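You operate a simulated robot arm through the tools that you are given. There is no shell and no other tool. Be economical: measure what you need, move in short steps, check, and stop when the job is done.

You run a simulated two-armed robot. Do the job below in one go: nothing can be reset, and whatever is moved stays where it is left.

TASK
Close the top drawer of the left chest. Open the bottom drawer of the right chest, take the card from the top of the left bench and put it inside and shut the drawer again. Put two of the hubs from the top of the right bench on the top of the left bench. Take the silver cassette from the top of the right bench and leave it on the green panel. Pull the bottom drawer of the left chest open. Do these in any order. Set down upright: hub.

It is judged by the outcome, as a careful person would: the job done as asked, and still so three seconds after it is handed in. It fails if anything else is knocked over, pushed out of place, dropped, spilled or broken.

THE ROBOT
Two 7-joint arms with fingered hands on one trunk, on a base that drives. Base frame: it is fixed to the floor where the robot stands at the start and does not move with it; the origin is under the middle of the robot, x ahead of it, y to its left, z up. Units: mm, rad, N and s.
The left shoulder is at the start at [24, 214, 1234], the right one opposite. With the tool pointing down near the work surface each hand reaches from about 120 to 600 mm from the robot's upright axis, wherever it stands, measured 20 degrees to its own side. Places, roughly: bottom drawer of the left chest [700, 200, 200]; bottom drawer of the right chest [2600, -2300, 200]; bottom drawer of the right chest inside [2600, -2200, 100]; card [750, 250, 1000]; cassette [2500, -2250, 750]; green panel (20x15x2 cm) [3100, -3000, 900]; hub (6x6x10 cm) [2800, -2400, 900]; hub (6x6x7 cm) [2600, -2100, 900]; top drawer of the left chest [500, 100, 700]; top of the left bench [1100, -100, 900]. Payload 3.3 kg a hand.
Tool frame (each hand has its own): the origin (TCP) lies between the finger pads and is the grasp point; the fingertips stand 26 mm ahead of it; z points along the fingers, y is the line along which they close. Largest opening 132 mm; the body of the gripper starts 73 mm behind the TCP. The gripper is a hand of 2 fingers: y runs from the thumb to the fingers, the wrist lies at [0, 0, -224] in the tool frame.
Orientation is told as [roll, pitch, yaw] about the base's x, y, z axes, in that order, counted from this pose: with the fingers straight down and closing along the base's y, the tool's x points along the base's -x, its y along +y and its z along -z.

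THE INTERFACE
- The arms move only by the tool arm_command. It takes "left_rows", "right_rows" or both (then of equal length, played together; a hand with none holds still); each is text: rows parted by semicolons, each of 6 numbers parted by spaces: the shift along the tool's x, y, z in mm, then the turn, a rotation vector about the tool's x, y, z in rad. In form: dx dy dz wx wy wz; .... A call has 1 to 12 rows; each row shifts and turns the commanded pose from where the row before left it, along the tool's axes as they then stand. A row lasts 0.2 s, in which the tool goes at most 50 mm and 0.15 rad; a call with a longer step from one row to the next is refused whole. Where a pose cannot be reached the arm comes as near as it can. A force on the tool above 40 N (or 10 N above the force at the start of the call, whichever is more), or a blocked arm, ends the call early, and 0.2 s more pass. In this call time passes only in rows, and 0.2 s behind the last. The reply holds the time, the measured pose of the TCP, the force on the tool along the base axes, the opening and the grip force, in the units named above and with some noise, with the torque about the TCP (base axes, N m) and any sound that the robot's microphone picked up.
- Cameras (640 x 400 px; columns grow to the right, rows downward): "scene" is now at [97.1, 16.5, 1396.3]; the picture's right is [0.20, -0.98, 0.00], its down [-0.65, -0.13, -0.75] and it looks along [0.74, 0.15, -0.66] (base axes); focal length 222 px, centre (320, 200). "left" rides on the left gripper at [-66, -3, -99] in its tool frame; the picture's right is [0.04, -1.00, 0.00], its down [0.83, 0.03, -0.55] and it looks along [0.55, 0.02, 0.83] (tool axes); focal length 261 px, centre (320, 200). "right" rides on the right gripper at [65, -3, -99] in its tool frame; the picture's right is [0.04, 1.00, 0.00], its down [-0.83, 0.03, -0.55] and it looks along [-0.55, 0.02, 0.83] (tool axes); focal length 261 px, centre (320, 200).
- camera(camera): a new picture of that camera. The clock stands still meanwhile.
- slide_trunk(by): slides the trunk up (or, below 0, down) by that many mm; the arms and the scene camera ride with it, the base frame stays. It gives what a move gives, with no picture.
- steer(legs): drives the robot by 1 to 6 legs, each [ahead, left, turn to the left] in mm, mm and rad, along the robot's own axes; the way and the turn of a leg run together, so that a leg with both is an arc; at most 1500 mm and 3.142 rad a leg. The arms and the cameras ride along, it lands a little off, and it stops where it bumps. It gives what a move gives.
- curl_fingers(finger1, thumb_bend, hand): sets how far each is bent, from 0 (flat) to 100 (curled in); at 30 the hand is open as for a grip, at 70 the pads meet at the TCP. One left out holds its place. A second passes; each finger stops where it meets its share of the squeeze, and holds until it gets a number again. It is the only way to open and close the hand. It gives what a move gives, with no picture; readings hold the bend of each and the force on the fingers (four entries, about 0 where the hand has none), thumb and palm.
- aim_head(pan, tilt): turns the head with the scene camera to pan (to the left, within 1.501 rad either way) and tilt (down, from -0.506 to 1.204), counted from straight ahead of the robot. It gives what a move gives.
- probe_pixels(camera, pixels): there is no depth. For up to 12 entries [column, row, z] of the newest picture of that camera ("zoom" is the newest enlarged one), the place [x, y] in the base frame at which the ray of that pixel passes the height z, good to about 2 mm. The clock stands still meanwhile.
- close_up(camera, box): a new picture of the part [left, top, right, bottom] of that camera's present view, enlarged. The clock stands still meanwhile.
- job_done(): hands the job in; it is judged then, once.

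Go step by step. Measure first, check grasps and placings, and put right what went wrong. The budget is 124 turns and 124 pictures, counting those below and the enlarged ones. Unless the task says otherwise, let go and move clear before handing in.

The tools are called after "Call:" as name(argument=value, ...) on one line, values as JSON. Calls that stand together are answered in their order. arm_command: Moves the arms, as the interface text tells. Its arguments: {"type":"object","properties":{"left_rows":{"type":"string"},"right_rows":{"type":"string"}},"required":[]} The other tools are called the same way: slide_trunk (by) slides the trunk up or down; curl_fingers (finger1, thumb_bend, hand) moves the fingers one by one; steer (legs) drives the base; aim_head (pan, tilt) turns the head that bears the scene camera; camera (camera) takes a picture; probe_pixels (camera, pixels) gives the place at which the rays of pixels pass given heights; close_up (camera, box) takes an enlarged picture of a part of a camera's view; job_done () hands the job in.

At the start:

```text
clock: 0.0
left_position: [402.4, 246.2, 1245.6]
left_tcp_rot: [0.0, 0.001, -0.001]
left_wrist_force: [-0.5, 0.1, 0.1]
left_moment: [-0.04, -0.03, 0.01]
left_grip_width: 131.9
left_gripper_force: 0.0
left_shape: jaw
left_bend: [30.0, 30.0]
left_finger forces: [0.1, 0.1, 0.1, 0.0, 0.0, 0.1]
right_position: [327.1, -112.8, 1113.3]
right_tcp_rot: [0.0, 0.0, 0.0]
right_wrist_force: [0.0, 0.7, 0.0]
right_moment: [0.02, 0.01, 0.01]
right_grip_width: 131.8
right_gripper_force: 0.1
right_shape: jaw
right_bend: [30.0, 30.0]
right_finger forces: [0.0, 0.0, 0.1, 0.0, 0.0, 0.0]
trunk travel left (down, up): [-515.0, 246.0]
robot x, y, heading: [0.7, -1.3, -0.001]
head pan, tilt: [0.201, 0.717]
```

scene: 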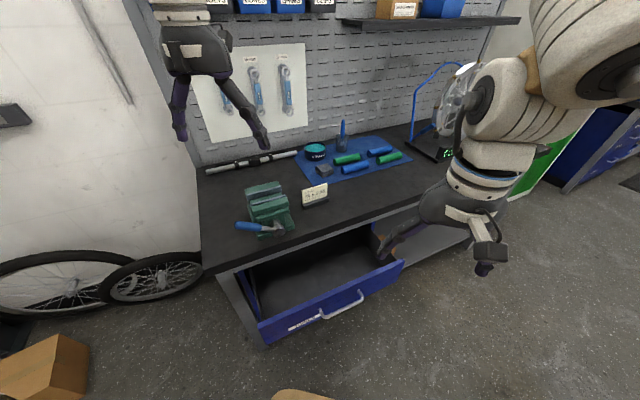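
right: 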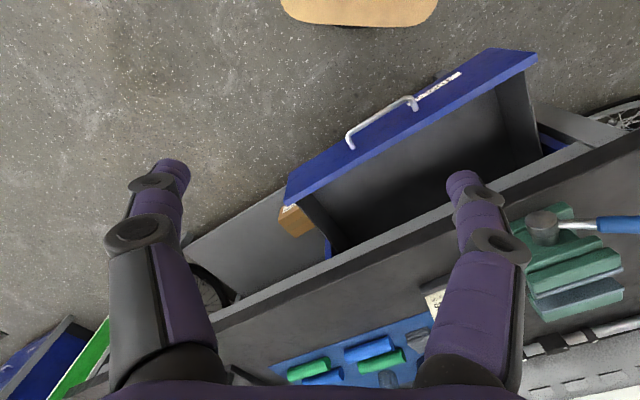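
left: 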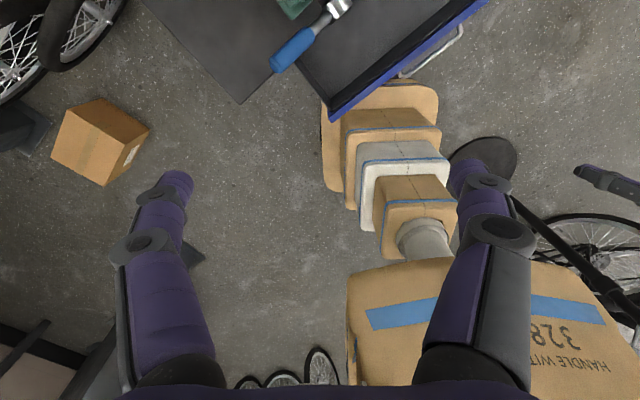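

The scene picture shows the left bench ahead with its top drawer pulled out (handle near pixel (342,305)) and a small white card standing near (314,195). I'll enlarge and probe these places first.

Call:
close_up(camera="scene", box=[190, 120, 430, 270])

Call:
close_up(camera="scene", box=[200, 230, 440, 380])

Call:
probe_pixels(camera="scene", pixels=[[204, 275, 900], [200, 172, 900], [305, 207, 900], [328, 203, 900], [325, 317, 700], [362, 294, 700], [260, 325, 750], [403, 262, 750], [420, 205, 900]])

```text
2.67 times, centred on (310, 195) of scene
```

zoom: 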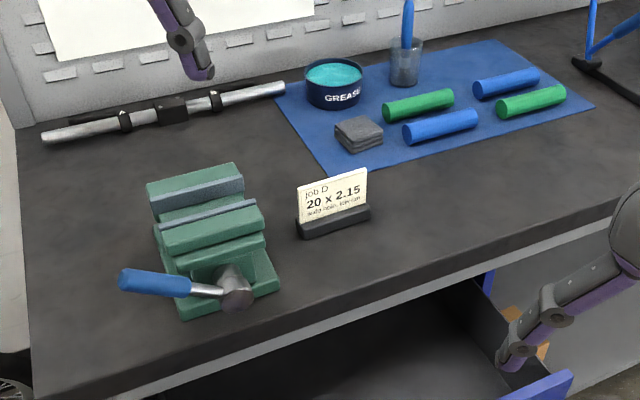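

```text
2.67 times, centred on (320, 305) of scene
```

zoom: 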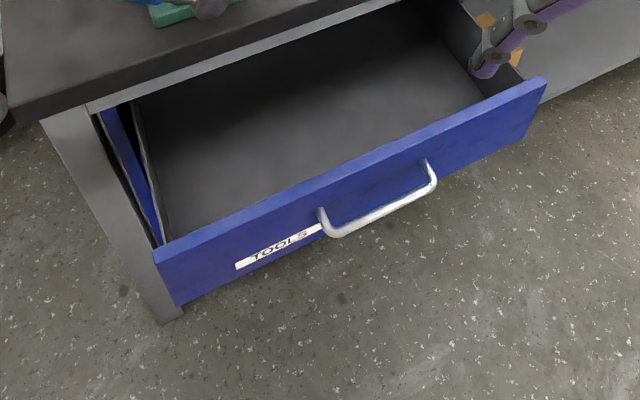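

```text
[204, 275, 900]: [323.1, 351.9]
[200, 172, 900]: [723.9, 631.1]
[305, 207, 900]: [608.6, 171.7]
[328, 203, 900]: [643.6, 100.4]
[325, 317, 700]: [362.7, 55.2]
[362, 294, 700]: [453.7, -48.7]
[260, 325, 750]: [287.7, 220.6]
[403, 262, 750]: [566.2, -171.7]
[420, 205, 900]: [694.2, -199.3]
```

The card stands in a dark holder near (315,198); the drawer's handle runs from about (325,317) to (362,294). I'll triangulate heights by probing the same features in the right camera.

Call:
probe_pixels(camera="right", pixels=[[287, 205, 700], [287, 205, 800], [536, 56, 700], [536, 56, 800], [351, 146, 700], [351, 146, 750], [414, 106, 700], [414, 106, 750], [430, 312, 900], [430, 312, 950], [425, 292, 900], [425, 292, 950]])

Call:
probe_pixels(camera="scene", pixels=[[403, 262, 700], [403, 262, 800], [258, 323, 700], [258, 323, 800], [362, 294, 750], [325, 317, 750], [302, 188, 900], [302, 188, 950], [328, 183, 900], [328, 183, 950], [304, 208, 900], [304, 208, 850]])

Call:
close_up(camera="right", box=[260, 30, 560, 218])

```text
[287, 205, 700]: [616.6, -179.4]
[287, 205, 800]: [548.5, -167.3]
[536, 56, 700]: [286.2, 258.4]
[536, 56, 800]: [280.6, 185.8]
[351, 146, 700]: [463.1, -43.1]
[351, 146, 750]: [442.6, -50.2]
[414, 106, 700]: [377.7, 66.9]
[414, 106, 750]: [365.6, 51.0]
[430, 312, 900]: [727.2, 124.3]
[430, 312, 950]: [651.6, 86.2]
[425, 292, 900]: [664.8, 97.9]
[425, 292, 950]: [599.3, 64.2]
```

```text
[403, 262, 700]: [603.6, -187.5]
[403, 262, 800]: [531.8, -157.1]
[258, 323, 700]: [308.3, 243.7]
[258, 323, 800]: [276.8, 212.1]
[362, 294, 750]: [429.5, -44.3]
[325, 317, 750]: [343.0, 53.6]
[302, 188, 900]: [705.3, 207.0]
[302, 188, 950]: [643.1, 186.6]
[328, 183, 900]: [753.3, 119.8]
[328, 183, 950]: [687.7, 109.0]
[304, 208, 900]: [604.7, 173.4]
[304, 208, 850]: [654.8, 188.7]
```

```text
2.13 times, centred on (410, 124) of right
```

zoom: 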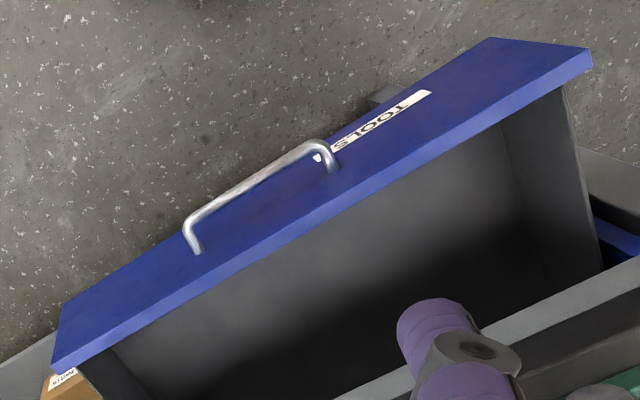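

Triangulation puts the drawer front's top at about z 740, facing roughly along (-0.82,-0.58). Next I'll find the bench top height from its front-left corner, seen in both the scene (about (204,268)) and left (about (240,104)) pictures.

Call:
close_up(camera="left", box=[160, 0, 480, 200])

Call:
probe_pixels(camera="left", pixels=[[240, 104, 800], [240, 104, 850], [240, 104, 900], [240, 104, 950], [275, 65, 900], [275, 65, 950], [332, 118, 700], [332, 118, 750]])

Call:
close_up(camera="scene", box=[180, 180, 340, 280])

Call:
probe_pixels(camera="scene", pixels=[[203, 268, 800], [203, 268, 850], [203, 268, 900], [203, 268, 950], [237, 225, 900], [237, 225, 950], [259, 325, 700], [259, 325, 750]])

```text
2.00 times, centred on (320, 100) of left
```

zoom: 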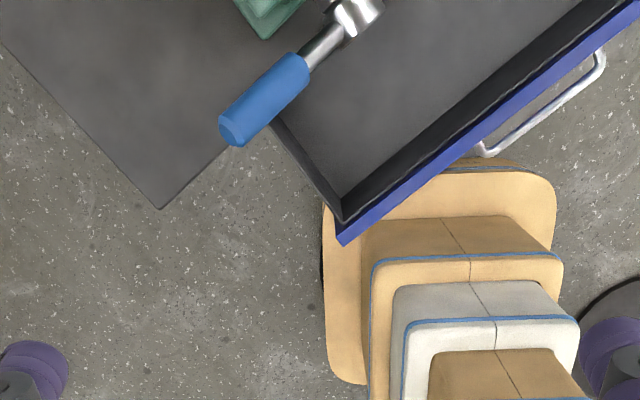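

```text
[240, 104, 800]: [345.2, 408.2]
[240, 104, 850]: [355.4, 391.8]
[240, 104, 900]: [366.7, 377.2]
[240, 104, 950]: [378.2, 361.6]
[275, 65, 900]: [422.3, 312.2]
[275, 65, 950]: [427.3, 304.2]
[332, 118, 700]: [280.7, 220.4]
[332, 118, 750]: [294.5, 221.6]
```

```text
4.00 times, centred on (260, 230) of scene
```

zoom: 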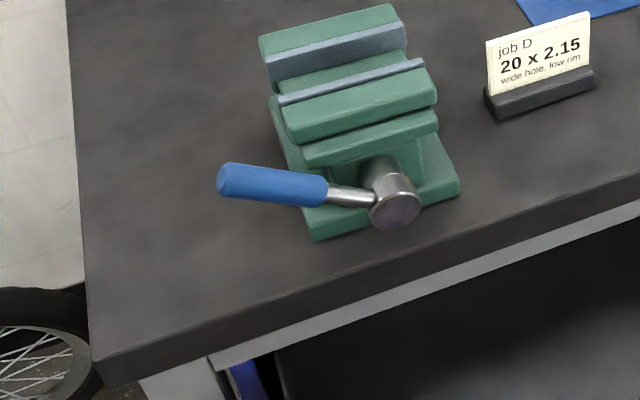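

```text
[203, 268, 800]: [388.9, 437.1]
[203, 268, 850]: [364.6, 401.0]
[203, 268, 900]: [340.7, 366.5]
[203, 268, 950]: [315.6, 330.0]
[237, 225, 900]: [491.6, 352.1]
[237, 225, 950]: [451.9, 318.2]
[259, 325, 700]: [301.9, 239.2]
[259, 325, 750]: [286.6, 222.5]
```

The bench corner triangulates to about (358,389,866) and the drawer front's left corner to (291,224,736), so the drawer is out by about 150 mm and the bench faces heading 0.61 rad. I'll turn to face it, line the right hand up with the drawer's middle, and look.

Call:
steer(legs=[[0, 0, 0.614], [-80, -116, 0]])

Call:
aim_head(pan=0, tilt=0.85)

Call:
camera(camera="scene")

Call:
camera(camera="right")

```text
clock: 3.0
left_position: [188.8, 288.4, 1246.3]
left_tcp_rot: [0.001, 0.001, 0.616]
left_wrist_force: [0.0, -0.4, 1.3]
left_moment: [0.04, 0.02, 0.02]
left_grip_width: 132.0
left_gripper_force: 0.1
left_shape: jaw
left_bend: [30.0, 30.0]
left_finger forces: [0.0, 0.1, 0.0, 0.0, 0.0, 0.0]
right_position: [333.5, -47.4, 1111.8]
right_tcp_rot: [-0.002, 0.0, 0.614]
right_wrist_force: [0.2, 0.6, -0.3]
right_moment: [0.02, -0.02, 0.02]
right_grip_width: 131.7
right_gripper_force: 0.0
right_shape: jaw
right_bend: [30.0, 30.0]
right_finger forces: [0.0, 0.1, 0.0, 0.0, 0.0, 0.0]
trunk travel left (down, up): [-515.0, 246.0]
robot x, y, heading: [1.9, -140.2, 0.622]
head pan, tilt: [0.201, 0.717]
```

```text
clock: 3.8
left_position: [188.3, 289.9, 1244.8]
left_tcp_rot: [0.001, 0.002, 0.616]
left_wrist_force: [-0.2, 0.7, 1.2]
left_moment: [0.01, 0.01, -0.01]
left_grip_width: 132.0
left_gripper_force: 0.1
left_shape: jaw
left_bend: [30.0, 30.0]
left_finger forces: [0.0, 0.0, 0.0, 0.0, 0.1, 0.1]
right_position: [333.7, -44.8, 1112.3]
right_tcp_rot: [-0.002, 0.002, 0.615]
right_wrist_force: [-0.1, -0.2, 0.4]
right_moment: [0.02, -0.02, -0.01]
right_grip_width: 132.0
right_gripper_force: 0.1
right_shape: jaw
right_bend: [30.0, 30.0]
right_finger forces: [0.1, 0.0, 0.0, 0.0, 0.0, 0.0]
trunk travel left (down, up): [-515.0, 246.0]
robot x, y, heading: [2.7, -143.6, 0.612]
head pan, tilt: [0.0, 0.85]
```

```text
115 pictures are left
```

scene: 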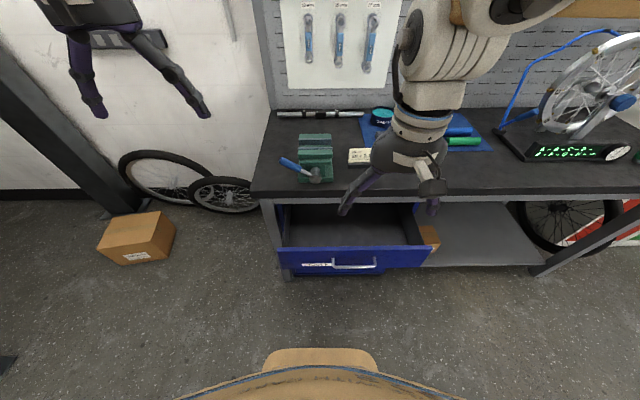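

```text
114 pictures are left
```

right: 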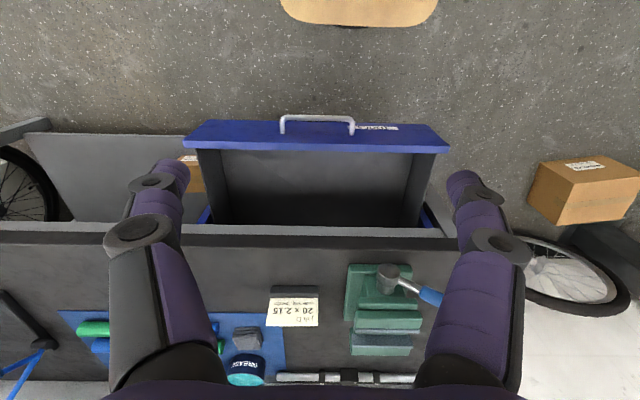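

The robot now faces the chest squarely; handle at scene (333–377,266) and right (283–354,130). I'll probe handle and panel edges in both views.

Call:
probe_pixels(camera="scene", pixels=[[355, 266, 650], [355, 266, 700], [355, 266, 750], [355, 249, 700], [355, 249, 750], [348, 158, 900], [348, 158, 950], [371, 149, 950], [360, 166, 866], [274, 246, 750]])

Call:
probe_pixels(camera="right", pixels=[[318, 117, 650], [318, 117, 700], [318, 117, 750], [318, 149, 700], [318, 149, 750], [295, 287, 866], [295, 292, 900], [293, 326, 950], [293, 326, 900], [449, 150, 740], [183, 146, 740]])

Call:
close_up(camera="right", box=[170, 90, 470, 278])

Call:
close_up(camera="scene", box=[260, 190, 460, 315])

```text
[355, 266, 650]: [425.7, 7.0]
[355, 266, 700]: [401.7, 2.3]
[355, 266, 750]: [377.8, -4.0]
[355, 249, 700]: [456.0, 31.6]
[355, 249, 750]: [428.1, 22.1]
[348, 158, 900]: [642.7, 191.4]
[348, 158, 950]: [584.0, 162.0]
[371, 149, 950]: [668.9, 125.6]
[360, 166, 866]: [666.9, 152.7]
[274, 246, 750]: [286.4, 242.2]
```

```text
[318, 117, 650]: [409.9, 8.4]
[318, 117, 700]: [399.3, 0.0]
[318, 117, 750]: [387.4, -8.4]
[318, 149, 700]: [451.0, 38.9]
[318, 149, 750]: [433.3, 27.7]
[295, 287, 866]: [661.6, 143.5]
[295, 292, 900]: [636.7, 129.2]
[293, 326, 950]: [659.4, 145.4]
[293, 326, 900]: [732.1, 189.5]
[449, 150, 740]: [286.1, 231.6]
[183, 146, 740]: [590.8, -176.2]
```

```text
2.13 times, centred on (320, 184) of right
```

zoom: 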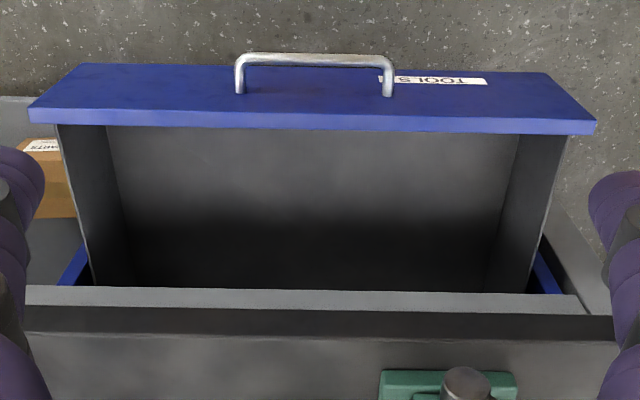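

```text
3.20 times, centred on (360, 252) of scene
```

zoom: 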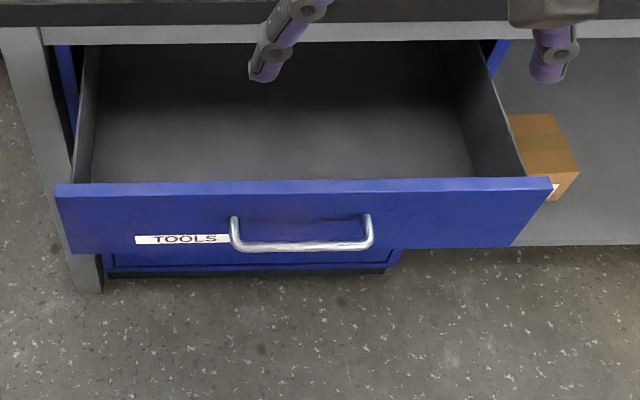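

The handle bar's outer side triangulates to about (398,0,705), 78 mm straight ahead of the right TCP. I'll close the right fingers to make a pusher and lower the hand in front of the bar.

Call:
curl_fingers(hand="right", finger1=66, thumb_bend=66)

Call:
arm_command(right_rows="0 0 45 0 0 0; 0 0 45 0 0 0; 0 0 45 0 0 0; 0 0 45 0 0 0; 0 0 45 0 0 0; 0 0 45 0 0 0; 0 0 45 0 0 0; 0 0 45 0 0 0; 0 0 40 0 0 0")

Call:
camera(camera="right")

```text
clock: 4.8
left_position: [189.1, 290.1, 1246.4]
left_tcp_rot: [0.0, 0.0, 0.616]
left_wrist_force: [-0.2, 0.5, 1.4]
left_moment: [0.04, -0.02, 0.01]
left_grip_width: 132.1
left_gripper_force: 0.0
left_shape: jaw
left_bend: [30.0, 30.0]
left_finger forces: [0.0, 0.0, 0.0, 0.0, 0.1, 0.0]
right_position: [335.2, -46.3, 1111.0]
right_tcp_rot: [0.001, 0.002, 0.614]
right_wrist_force: [0.6, 0.5, 0.0]
right_moment: [-0.01, 0.02, 0.0]
right_grip_width: 14.3
right_gripper_force: 0.1
right_shape: fingers
right_bend: [66.0, 66.0]
right_finger forces: [0.0, 0.1, 0.0, 0.0, 0.0, 0.0]
trunk travel left (down, up): [-515.0, 246.0]
robot x, y, heading: [7.1, -143.6, 0.619]
head pan, tilt: [0.0, 0.85]
```

```text
clock: 6.8
left_position: [188.7, 291.0, 1246.0]
left_tcp_rot: [0.0, 0.0, 0.616]
left_wrist_force: [-0.6, 0.5, -0.2]
left_moment: [0.02, -0.01, 0.04]
left_grip_width: 132.1
left_gripper_force: 0.0
left_shape: jaw
left_bend: [30.0, 30.0]
left_finger forces: [0.0, 0.1, 0.0, 0.0, 0.0, 0.0]
right_position: [335.3, -47.6, 713.1]
right_tcp_rot: [0.0, -0.001, 0.615]
right_wrist_force: [-0.1, -0.6, -0.7]
right_moment: [0.05, 0.01, 0.0]
right_grip_width: 14.2
right_gripper_force: 0.1
right_shape: fingers
right_bend: [66.0, 66.0]
right_finger forces: [0.0, 0.0, 0.1, 0.0, 0.0, 0.0]
trunk travel left (down, up): [-515.0, 246.0]
robot x, y, heading: [-3.1, -138.9, 0.617]
head pan, tilt: [0.0, 0.85]
```

```text
111 pictures are left
```

right: 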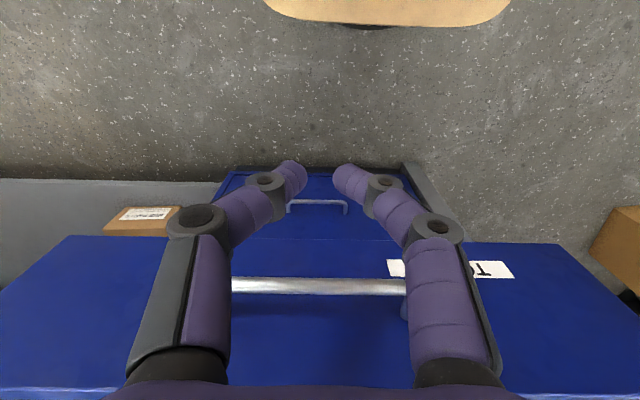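

The fingers are in front of the bar (bar at row 285, fingers at rows 240–300). I'll push straight ahead along tool -x in small steps.

Call:
arm_command(right_rows="-30 0 6 0 0 0; -30 0 0 0 0 0; -15 0 0 0 0 0; -15 0 0 0 0 0; -15 0 0 0 0 0; -15 0 0 0 0 0; -15 0 0 0 0 0; -15 0 0 0 0 0; -15 0 0 0 0 0; -15 0 0 0 0 0; -15 0 0 0 0 0")

Call:
camera(camera="scene")

Call:
camera(camera="right")

```text
clock: 9.2
left_position: [188.7, 290.1, 1245.3]
left_tcp_rot: [0.001, -0.001, 0.615]
left_wrist_force: [-0.2, 0.2, -0.9]
left_moment: [0.02, -0.02, -0.02]
left_grip_width: 132.1
left_gripper_force: 0.1
left_shape: jaw
left_bend: [30.0, 30.0]
left_finger forces: [0.0, 0.1, 0.0, 0.0, 0.0, 0.0]
right_position: [454.9, 36.7, 715.6]
right_tcp_rot: [-0.001, 0.003, 0.615]
right_wrist_force: [-0.4, -0.3, -0.2]
right_moment: [-0.03, -0.02, 0.02]
right_grip_width: 14.1
right_gripper_force: 0.4
right_shape: fingers
right_bend: [66.0, 66.0]
right_finger forces: [0.4, 0.0, 0.1, 0.0, 0.2, 0.1]
right hand out of reach, approached as far as the arm can: row 5, 8, 9, 10, 11
trunk travel left (down, up): [-515.0, 246.0]
robot x, y, heading: [0.3, -139.0, 0.612]
head pan, tilt: [0.0, 0.85]
```

```text
110 pictures are left
```

scene: 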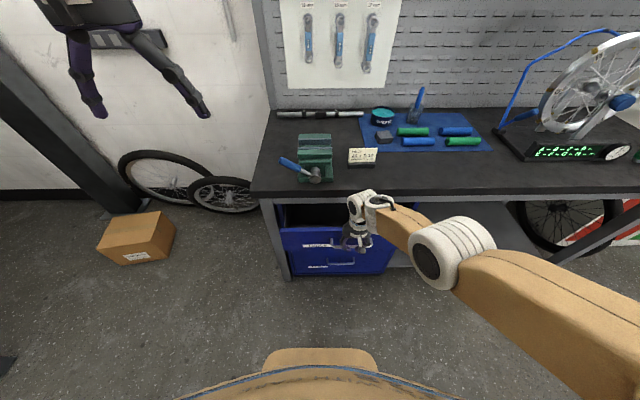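

```text
109 pictures are left
```

right: 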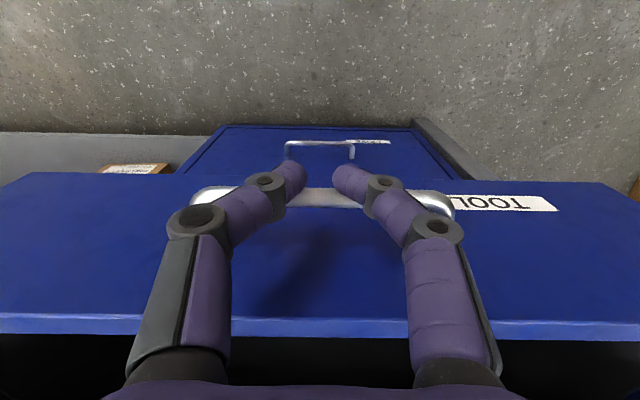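

The drawer moved in by about 70 mm and then the arm ran out of reach, with the bar held against the fingers (row 197). I'll drive the base ahead to go on pushing.

Call:
steer(legs=[[70, 0, 0]])

Call:
camera(camera="right")

Call:
camera(camera="scene")

```text
clock: 10.2
left_position: [248.2, 333.0, 1245.1]
left_tcp_rot: [0.0, 0.003, 0.618]
left_wrist_force: [0.2, 0.8, 0.2]
left_moment: [-0.02, 0.02, 0.0]
left_grip_width: 131.8
left_gripper_force: 0.0
left_shape: jaw
left_bend: [30.0, 30.0]
left_finger forces: [0.0, 0.1, 0.1, 0.0, 0.0, 0.0]
right_position: [513.5, 78.5, 714.5]
right_tcp_rot: [0.001, 0.001, 0.614]
right_wrist_force: [-0.5, -1.1, -0.7]
right_moment: [0.01, 0.02, -0.03]
right_grip_width: 13.8
right_gripper_force: 0.0
right_shape: fingers
right_bend: [66.0, 66.0]
right_finger forces: [0.1, 0.0, 0.0, 0.0, 0.0, 0.0]
trunk travel left (down, up): [-515.0, 246.0]
robot x, y, heading: [61.1, -100.9, 0.618]
head pan, tilt: [0.0, 0.85]
```

```text
108 pictures are left
```

right: 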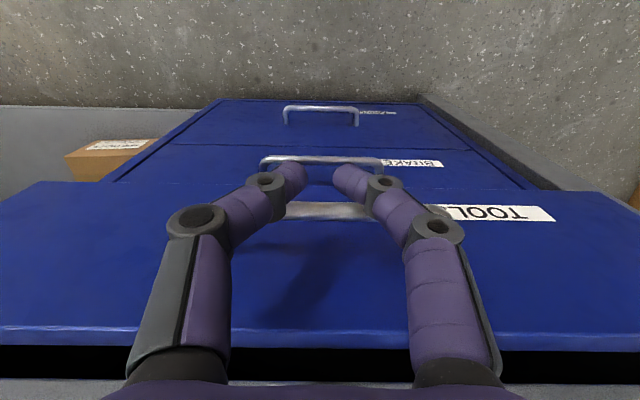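

```text
107 pictures are left
```

scene: 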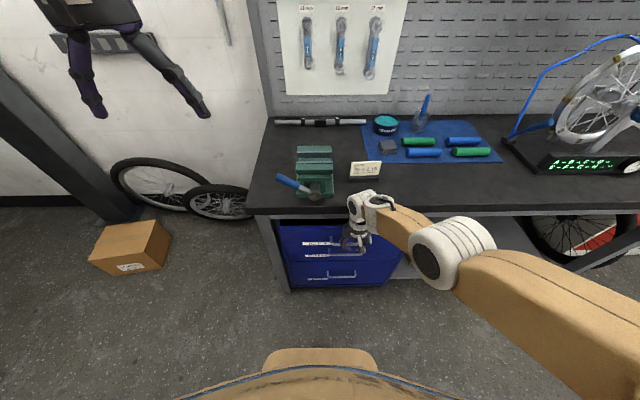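

The drawer is nearly in (dark gap at rows 345–380 is shrinking; three drawers now show). I'll drive on in two short steps.

Call:
steer(legs=[[25, 0, 0]])

Call:
camera(camera="right")

```text
clock: 11.0
left_position: [268.4, 346.4, 1244.4]
left_tcp_rot: [0.0, 0.005, 0.614]
left_wrist_force: [0.6, 0.2, -0.4]
left_moment: [-0.04, 0.02, 0.04]
left_grip_width: 131.7
left_gripper_force: 0.1
left_shape: jaw
left_bend: [30.0, 30.0]
left_finger forces: [0.1, 0.0, 0.0, 0.1, 0.1, 0.0]
right_position: [534.6, 93.8, 714.7]
right_tcp_rot: [0.001, 0.0, 0.615]
right_wrist_force: [-0.9, 0.9, 0.3]
right_moment: [-0.04, -0.01, 0.02]
right_grip_width: 13.8
right_gripper_force: 0.1
right_shape: fingers
right_bend: [66.0, 66.0]
right_finger forces: [0.0, 0.1, 0.1, 0.1, 0.1, 0.0]
trunk travel left (down, up): [-515.0, 246.0]
robot x, y, heading: [81.5, -89.5, 0.614]
head pan, tilt: [0.0, 0.85]
```

```text
106 pictures are left
```

right: 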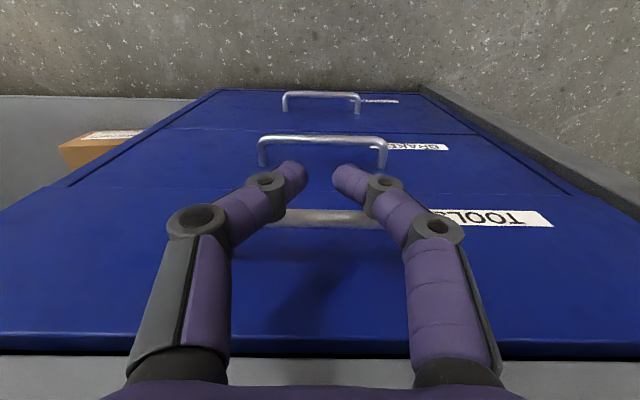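

The gap has shrunk further with no force reading yet; I'll push a further 20 mm.

Call:
steer(legs=[[20, 0, 0]])

Call:
camera(camera="right")

```text
clock: 11.8
left_position: [272.3, 347.6, 1246.6]
left_tcp_rot: [0.001, -0.002, 0.615]
left_wrist_force: [-0.6, 0.9, -0.3]
left_moment: [0.01, -0.01, -0.04]
left_grip_width: 132.1
left_gripper_force: 0.1
left_shape: jaw
left_bend: [30.0, 30.0]
left_finger forces: [0.0, 0.0, 0.0, 0.0, 0.0, 0.0]
right_position: [534.4, 93.6, 714.0]
right_tcp_rot: [0.0, 0.011, 0.616]
right_wrist_force: [-13.0, -10.3, 7.0]
right_moment: [1.72, -2.07, -0.03]
right_grip_width: 13.9
right_gripper_force: 0.0
right_shape: fingers
right_bend: [66.0, 66.0]
right_finger forces: [0.0, 0.0, 0.0, 0.0, 0.0, 0.0]
trunk travel left (down, up): [-515.0, 246.0]
robot x, y, heading: [86.7, -79.9, 0.617]
head pan, tilt: [0.0, 0.85]
stopped in leg 1: the force on the tool passed its limit at 54 N (the readings are from after the stop); the commanded pose is now the measured one
```

```text
105 pictures are left
```

right: 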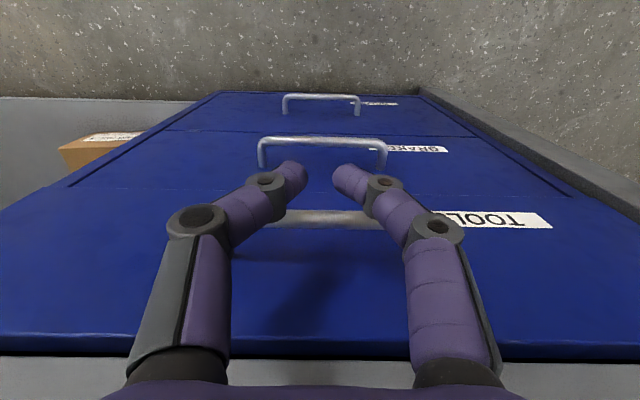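

The moment says the contact was about 160 mm above the TCP, so the hand's body touched the bench edge, not the drawer end stop. I'll back off and look at whether the drawer is flush.

Call:
steer(legs=[[-120, 0, 0]])

Call:
camera(camera="right")

Call:
camera(camera="scene")

Call:
close_up(camera="scene", box=[250, 140, 410, 300])

```text
clock: 13.0
left_position: [173.7, 280.0, 1245.8]
left_tcp_rot: [0.002, -0.002, 0.617]
left_wrist_force: [-0.5, 0.0, -0.3]
left_moment: [0.05, -0.05, 0.06]
left_grip_width: 132.5
left_gripper_force: 0.0
left_shape: jaw
left_bend: [30.0, 30.0]
left_finger forces: [0.0, 0.0, 0.0, 0.1, 0.1, 0.0]
right_position: [436.3, 24.4, 713.3]
right_tcp_rot: [-0.002, 0.009, 0.615]
right_wrist_force: [-0.3, -0.1, -0.3]
right_moment: [0.02, -0.01, -0.02]
right_grip_width: 14.0
right_gripper_force: 0.0
right_shape: fingers
right_bend: [66.0, 66.0]
right_finger forces: [0.1, 0.1, 0.0, 0.0, 0.0, 0.0]
trunk travel left (down, up): [-515.0, 246.0]
robot x, y, heading: [-10.3, -152.4, 0.612]
head pan, tilt: [0.0, 0.85]
```

```text
104 pictures are left
```

right: 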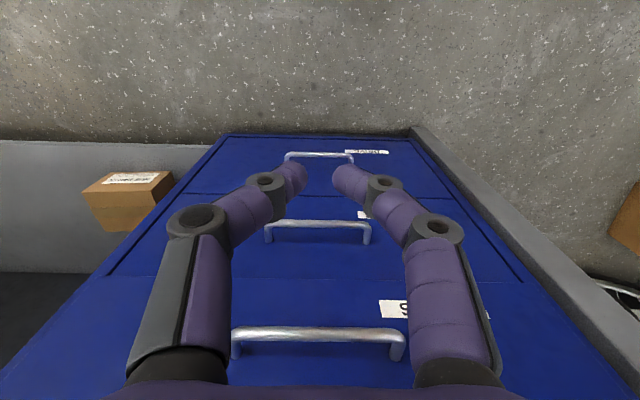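

```text
103 pictures are left
```

scene: 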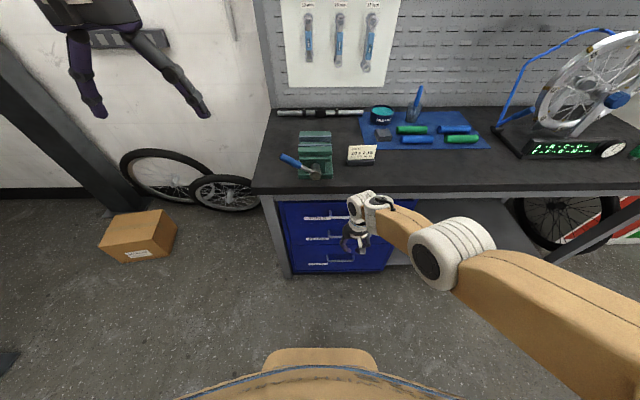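

```text
2.50 times, centred on (330, 220) of scene
```

zoom: 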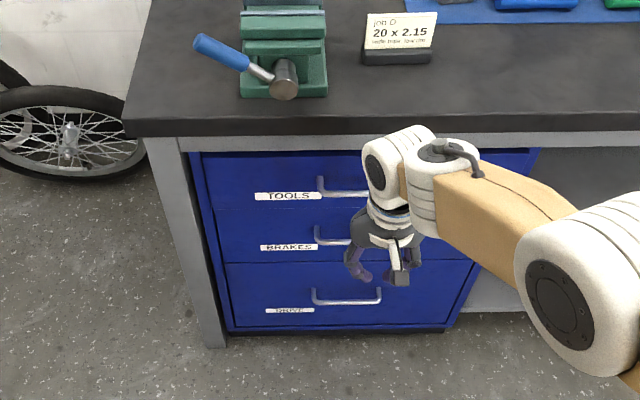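

The top drawer is nearly shut but still seems to stand a few mm proud of the frame. I'll tilt the right hand 0.75 rad so its fingertips point forward under the bench edge, and push on the panel above the handle.

Call:
arm_command(right_rows="0 0 -25 0 0 0; 0 0 0 0 -0.15 0; 0 0 0 0 -0.15 0; 0 0 0 0 -0.15 0; 0 0 0 0 -0.15 0; 0 0 0 0 -0.15 0")

Call:
camera(camera="right")

Call:
close_up(camera="scene", box=[250, 180, 410, 280])

```text
clock: 14.4
left_position: [176.2, 279.4, 1246.9]
left_tcp_rot: [0.001, 0.001, 0.615]
left_wrist_force: [0.6, 0.2, -0.7]
left_moment: [0.0, -0.01, 0.01]
left_grip_width: 132.1
left_gripper_force: 0.0
left_shape: jaw
left_bend: [30.0, 30.0]
left_finger forces: [0.0, 0.0, 0.0, 0.0, 0.0, 0.1]
right_position: [437.6, 25.4, 738.0]
right_tcp_rot: [-0.005, -0.738, 0.619]
right_wrist_force: [0.1, -0.7, 0.4]
right_moment: [0.0, 0.01, -0.03]
right_grip_width: 13.5
right_gripper_force: 0.1
right_shape: fingers
right_bend: [66.0, 66.0]
right_finger forces: [0.0, 0.0, 0.1, 0.0, 0.0, 0.0]
trunk travel left (down, up): [-515.0, 246.0]
robot x, y, heading: [-12.9, -151.3, 0.615]
head pan, tilt: [0.0, 0.85]
```

```text
101 pictures are left
```

right: 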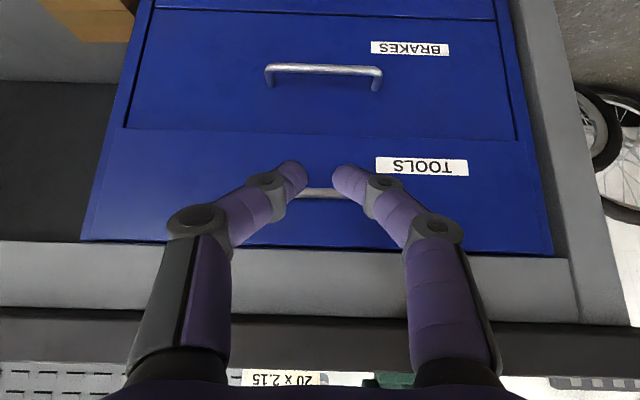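

```text
4.00 times, centred on (330, 230) of scene
```

zoom: 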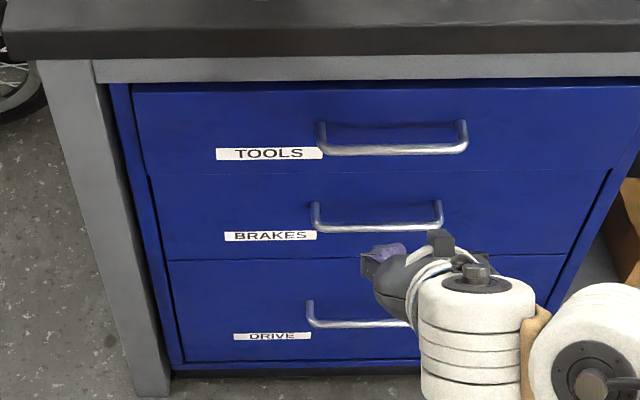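

The top panel still covers the side grooves, so it stands out a little. I'll drive ahead with the tilted hand, watching for contact.

Call:
steer(legs=[[140, 0, 0]])

Call:
camera(camera="right")

```text
clock: 15.7
left_position: [292.3, 361.5, 1245.6]
left_tcp_rot: [0.001, 0.002, 0.615]
left_wrist_force: [-0.4, -0.1, -0.8]
left_moment: [-0.02, 0.02, 0.03]
left_grip_width: 131.8
left_gripper_force: 0.0
left_shape: jaw
left_bend: [30.0, 30.0]
left_finger forces: [0.0, 0.0, 0.1, 0.0, 0.1, 0.0]
right_position: [552.5, 106.9, 736.5]
right_tcp_rot: [-0.004, -0.737, 0.617]
right_wrist_force: [0.0, 0.5, -0.1]
right_moment: [0.02, 0.03, 0.04]
right_grip_width: 13.9
right_gripper_force: 0.1
right_shape: fingers
right_bend: [66.0, 66.0]
right_finger forces: [0.1, 0.1, 0.0, 0.1, 0.0, 0.1]
trunk travel left (down, up): [-515.0, 246.0]
robot x, y, heading: [103.7, -74.8, 0.615]
head pan, tilt: [0.0, 0.85]
```

```text
99 pictures are left
```

right: 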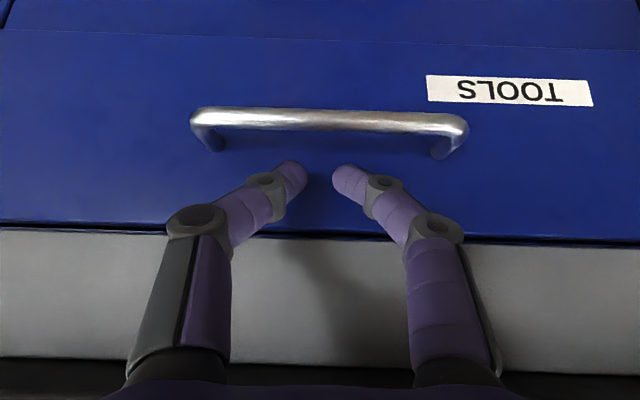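

The tips are just above the bar and near the panel, no contact yet. I'll push forward with the arm in 8 mm steps.

Call:
arm_command(right_rows="-5.9 0 5.4 0 0 0; -5.9 0 5.4 0 0 0; -5.9 0 5.4 0 0 0; -5.9 0 5.4 0 0 0; -5.9 0 5.4 0 0 0; -5.9 0 5.4 0 0 0; -5.9 0 5.4 0 0 0")

Call:
camera(camera="right")

```text
clock: 16.9
left_position: [289.5, 360.2, 1246.0]
left_tcp_rot: [-0.001, 0.0, 0.615]
left_wrist_force: [0.1, 0.3, -0.6]
left_moment: [-0.01, 0.03, -0.01]
left_grip_width: 131.8
left_gripper_force: 0.1
left_shape: jaw
left_bend: [30.0, 30.0]
left_finger forces: [0.0, 0.1, 0.1, 0.0, 0.0, 0.0]
right_position: [573.3, 123.5, 731.3]
right_tcp_rot: [-0.011, -0.72, 0.636]
right_wrist_force: [-16.0, -13.4, 3.8]
right_moment: [-0.24, 0.34, -0.22]
right_grip_width: 11.1
right_gripper_force: 11.4
right_shape: fingers
right_bend: [68.0, 66.0]
right_finger forces: [5.5, 0.0, 0.0, 0.0, 16.1, 0.0]
trunk travel left (down, up): [-515.0, 246.0]
robot x, y, heading: [105.2, -72.6, 0.611]
head pan, tilt: [0.0, 0.85]
stopped in row 5 (right hand): the force on the tool passed its limit at 49 N (the readings are from after the stop); the commanded pose is now the measured one
```

```text
98 pictures are left
```

right: 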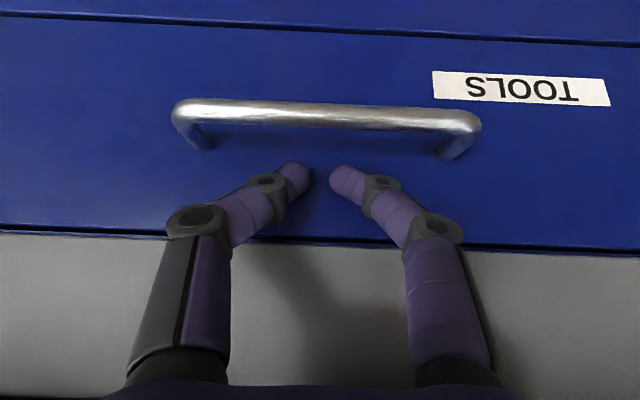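

A groove now shows under the top drawer (row 25) and the push hit a firm stop at 49 N, at the fingertips. I'll back away and check.

Call:
steer(legs=[[-140, 0, 0]])

Call:
close_up(camera="scene", box=[250, 180, 410, 280])

Call:
camera(camera="right")

```text
clock: 18.2
left_position: [172.3, 278.2, 1246.3]
left_tcp_rot: [0.0, -0.003, 0.616]
left_wrist_force: [-0.3, -0.2, -0.4]
left_moment: [0.01, -0.06, 0.03]
left_grip_width: 131.8
left_gripper_force: 0.0
left_shape: jaw
left_bend: [30.0, 30.0]
left_finger forces: [0.1, 0.1, 0.0, 0.0, 0.0, 0.0]
right_position: [458.8, 42.9, 733.2]
right_tcp_rot: [-0.011, -0.727, 0.63]
right_wrist_force: [0.0, 0.4, 0.3]
right_moment: [-0.02, -0.01, 0.03]
right_grip_width: 13.0
right_gripper_force: 0.0
right_shape: fingers
right_bend: [66.0, 66.0]
right_finger forces: [0.1, 0.0, 0.0, 0.0, 0.0, 0.0]
trunk travel left (down, up): [-515.0, 246.0]
robot x, y, heading: [-16.3, -150.9, 0.613]
head pan, tilt: [0.0, 0.85]
```

```text
4.00 times, centred on (330, 230) of scene
```

zoom: 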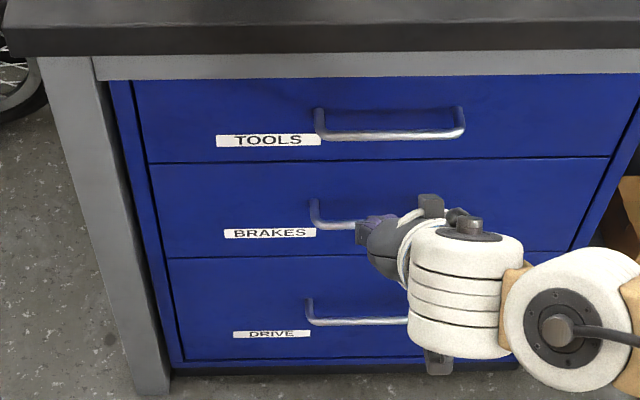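

```text
96 pictures are left
```

right: 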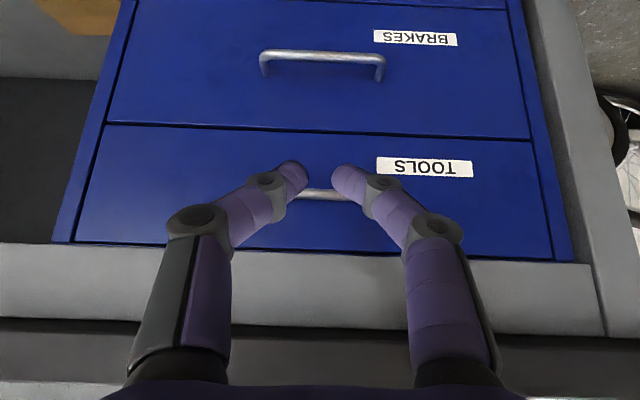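

The top drawer is now flush with the others. Next I'll straighten the right hand, lift it to z≈1010, and turn it a quarter so that it closes across the card's thickness.

Call:
arm_command(right_rows="0 0 0 0 0.145 0; 0 0 0 0 0.145 0; 0 0 0 0 0.145 0; 0 0 0 0 0.145 0; 0 0 0 0 0.145 0; 0 0 -48 0 0 0; 0 0 -48 0 0 0; 0 0 -48 0 0 0; 0 0 -48 0 0 0; 0 0 -48 0 0 0; 0 0 -48 0 0 0")

Call:
arm_command(right_rows="0 0 0 0 0 -0.145; 0 0 0 0 0 -0.145; 0 0 0 0 0 -0.145; 0 0 0 0 0 -0.145; 0 0 0 0 0 -0.145; 0 0 0 0 0 -0.145; 0 0 0 0 0 -0.145; 0 0 0 0 0 -0.145; 0 0 0 0 0 -0.145; 0 0 0 0 0 -0.145; 0 0 0 0 0 -0.12")

Call:
curl_fingers(hand="right", finger1=42, thumb_bend=42)

Call:
camera(camera="scene")

```text
clock: 20.6
left_position: [173.8, 278.6, 1246.3]
left_tcp_rot: [0.0, -0.001, 0.616]
left_wrist_force: [-0.1, 0.5, 0.4]
left_moment: [0.02, -0.01, 0.01]
left_grip_width: 131.8
left_gripper_force: 0.1
left_shape: jaw
left_bend: [30.0, 30.0]
left_finger forces: [0.0, 0.0, 0.1, 0.0, 0.0, 0.1]
right_position: [454.9, 42.1, 1023.7]
right_tcp_rot: [-0.009, 0.003, 0.625]
right_wrist_force: [0.3, 0.5, -0.9]
right_moment: [0.01, 0.0, 0.03]
right_grip_width: 13.6
right_gripper_force: 0.0
right_shape: fingers
right_bend: [66.0, 66.0]
right_finger forces: [0.0, 0.0, 0.0, 0.0, 0.0, 0.0]
right hand out of reach, approached as far as the arm can: row 5
trunk travel left (down, up): [-515.0, 246.0]
robot x, y, heading: [-17.8, -152.8, 0.608]
head pan, tilt: [0.0, 0.85]
```

```text
clock: 23.1
left_position: [173.0, 278.8, 1245.0]
left_tcp_rot: [0.0, 0.0, 0.615]
left_wrist_force: [-0.8, 0.5, -0.7]
left_moment: [0.01, 0.05, 0.02]
left_grip_width: 131.8
left_gripper_force: 0.0
left_shape: jaw
left_bend: [30.0, 30.0]
left_finger forces: [0.0, 0.0, 0.0, 0.0, 0.0, 0.0]
right_position: [454.3, 42.1, 1024.5]
right_tcp_rot: [0.003, 0.009, 2.197]
right_wrist_force: [-0.7, -0.2, -0.3]
right_moment: [0.02, 0.02, -0.02]
right_grip_width: 13.8
right_gripper_force: 0.0
right_shape: fingers
right_bend: [66.0, 66.0]
right_finger forces: [0.0, 0.1, 0.1, 0.1, 0.0, 0.1]
trunk travel left (down, up): [-515.0, 246.0]
robot x, y, heading: [-14.0, -152.0, 0.611]
head pan, tilt: [0.0, 0.85]
```

```text
clock: 24.1
left_position: [174.8, 278.2, 1246.0]
left_tcp_rot: [0.001, 0.0, 0.615]
left_wrist_force: [0.2, 0.1, 0.2]
left_moment: [0.03, -0.02, 0.0]
left_grip_width: 131.9
left_gripper_force: 0.2
left_shape: jaw
left_bend: [30.0, 30.0]
left_finger forces: [0.0, 0.0, 0.0, 0.0, 0.0, 0.0]
right_position: [454.8, 42.1, 1025.0]
right_tcp_rot: [0.003, 0.008, 2.193]
right_wrist_force: [-1.1, -0.3, 0.5]
right_moment: [0.01, 0.01, -0.01]
right_grip_width: 93.2
right_gripper_force: 0.1
right_shape: fingers
right_bend: [42.0, 42.0]
right_finger forces: [0.0, 0.0, 0.0, 0.1, 0.0, 0.0]
trunk travel left (down, up): [-515.0, 246.0]
robot x, y, heading: [-11.0, -151.2, 0.616]
head pan, tilt: [0.0, 0.85]
```

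```text
95 pictures are left
```

scene: 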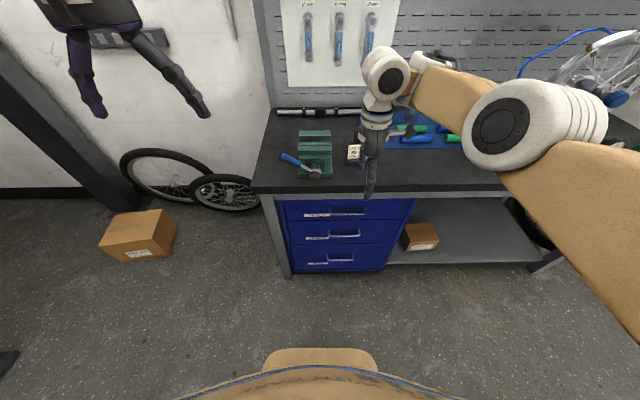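

The hand is turned (yaw 2.19) with the card visible at (353,152). I'll drive 233 mm ahead and 34 mm right to bring the open hand over the card.

Call:
steer(legs=[[233, -34, 0]])

Call:
camera(camera="right")

Call:
camera(camera="scene")

```text
clock: 25.8
left_position: [383.8, 388.7, 1245.0]
left_tcp_rot: [0.0, 0.001, 0.622]
left_wrist_force: [0.2, 0.2, -0.3]
left_moment: [0.0, 0.02, -0.03]
left_grip_width: 131.8
left_gripper_force: 0.0
left_shape: jaw
left_bend: [30.0, 30.0]
left_finger forces: [0.0, 0.1, 0.0, 0.0, 0.1, 0.0]
right_position: [665.6, 153.1, 1023.3]
right_tcp_rot: [0.005, 0.01, 2.198]
right_wrist_force: [0.5, -0.4, 0.1]
right_moment: [-0.02, 0.02, -0.01]
right_grip_width: 93.0
right_gripper_force: 0.0
right_shape: fingers
right_bend: [42.0, 42.0]
right_finger forces: [0.0, 0.1, 0.1, 0.0, 0.1, 0.0]
trunk travel left (down, up): [-515.0, 246.0]
robot x, y, heading: [195.1, -45.3, 0.618]
head pan, tilt: [0.0, 0.85]
```

```text
94 pictures are left
```

right: 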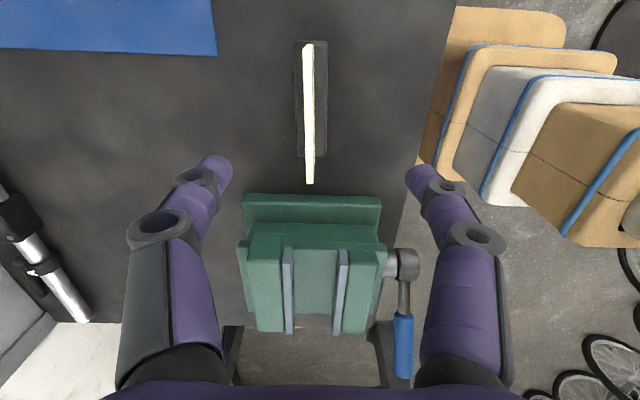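

```text
93 pictures are left
```

scene: 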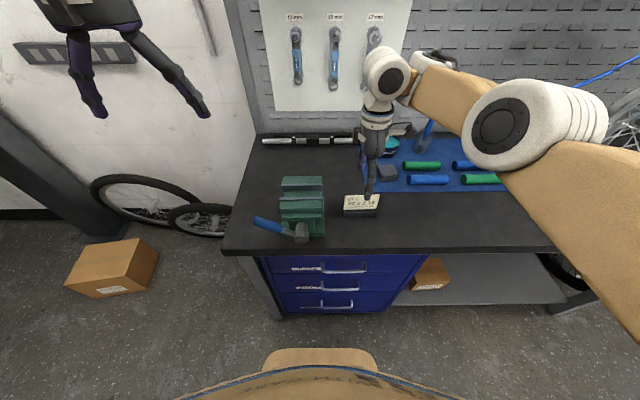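

The right camera sees the card from above: holder (297..327, 40..157), card's top edge from (308,43) to (310,183). I'll probe them.

Call:
probe_pixels(camera="right", pixels=[[308, 45, 940], [310, 182, 940], [308, 45, 955], [310, 182, 955], [294, 42, 870], [296, 157, 870], [327, 157, 870], [327, 42, 870], [311, 157, 888]])

Call:
probe_pixels(camera="scene", pixels=[[345, 195, 940], [380, 195, 940], [345, 195, 955], [380, 195, 955], [344, 215, 866], [379, 215, 866], [344, 208, 890]])

Call:
close_up(camera="scene", box=[320, 175, 400, 225])

```text
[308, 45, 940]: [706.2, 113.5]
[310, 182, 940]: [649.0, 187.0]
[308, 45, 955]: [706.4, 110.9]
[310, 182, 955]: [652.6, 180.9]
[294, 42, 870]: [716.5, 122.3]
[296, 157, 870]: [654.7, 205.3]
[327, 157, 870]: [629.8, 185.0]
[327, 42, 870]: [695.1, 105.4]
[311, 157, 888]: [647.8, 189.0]
```

```text
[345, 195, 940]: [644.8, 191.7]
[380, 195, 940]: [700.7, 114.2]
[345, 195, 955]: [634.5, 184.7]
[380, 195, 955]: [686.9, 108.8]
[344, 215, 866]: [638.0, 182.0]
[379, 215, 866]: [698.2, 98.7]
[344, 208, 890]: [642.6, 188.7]
```

```text
8.00 times, centred on (360, 200) of scene
```

zoom: 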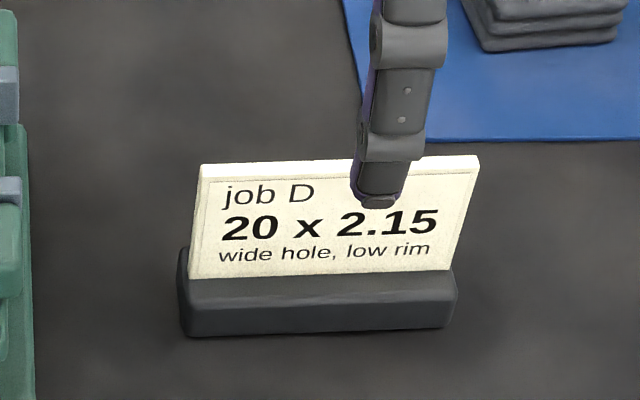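

The card's middle is about (676,151), top z≈938, holder top ≈888, and it lies along the bench. I'll shift slightly and lower so that the pads grip the card just above its holder (TCP z≈917).

Call:
arm_command(right_rows="7.6 -7.2 0 0 0 0; 0 0 40 0 0 0; 0 0 40 0 0 0; 0 0 26 0 0 0")

Call:
camera(camera="right")

Call:
close_up(camera="scene", box=[300, 150, 420, 240])

```text
clock: 26.8
left_position: [383.0, 387.3, 1245.8]
left_tcp_rot: [-0.002, 0.001, 0.621]
left_wrist_force: [-0.3, 0.1, 0.4]
left_moment: [-0.04, 0.0, 0.02]
left_grip_width: 132.0
left_gripper_force: 0.1
left_shape: jaw
left_bend: [30.0, 30.0]
left_finger forces: [0.0, 0.0, 0.1, 0.0, 0.0, 0.0]
right_position: [675.3, 150.8, 918.1]
right_tcp_rot: [0.001, 0.009, 2.201]
right_wrist_force: [1.1, 0.1, 0.2]
right_moment: [0.02, -0.02, 0.01]
right_grip_width: 93.1
right_gripper_force: 0.1
right_shape: fingers
right_bend: [42.0, 42.0]
right_finger forces: [0.0, 0.1, 0.0, 0.1, 0.0, 0.0]
trunk travel left (down, up): [-515.0, 246.0]
robot x, y, heading: [192.2, -42.2, 0.622]
head pan, tilt: [0.0, 0.85]
```

```text
91 pictures are left
```

right: 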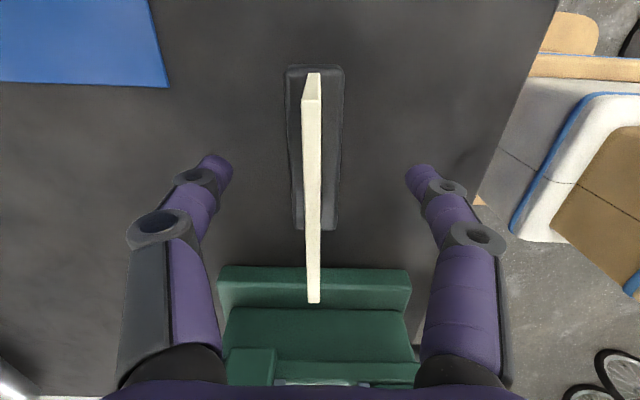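

```text
4.44 times, centred on (360, 195) of scene
```

zoom: 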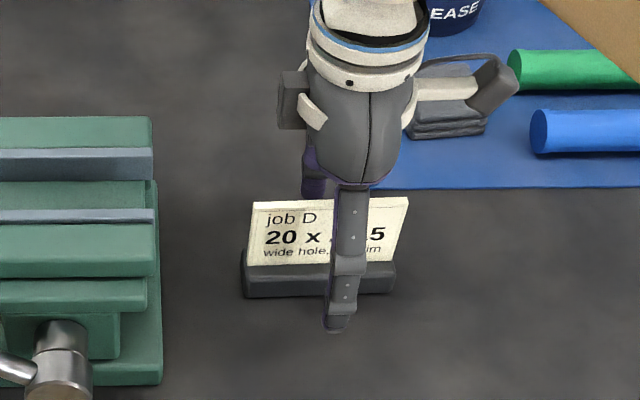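

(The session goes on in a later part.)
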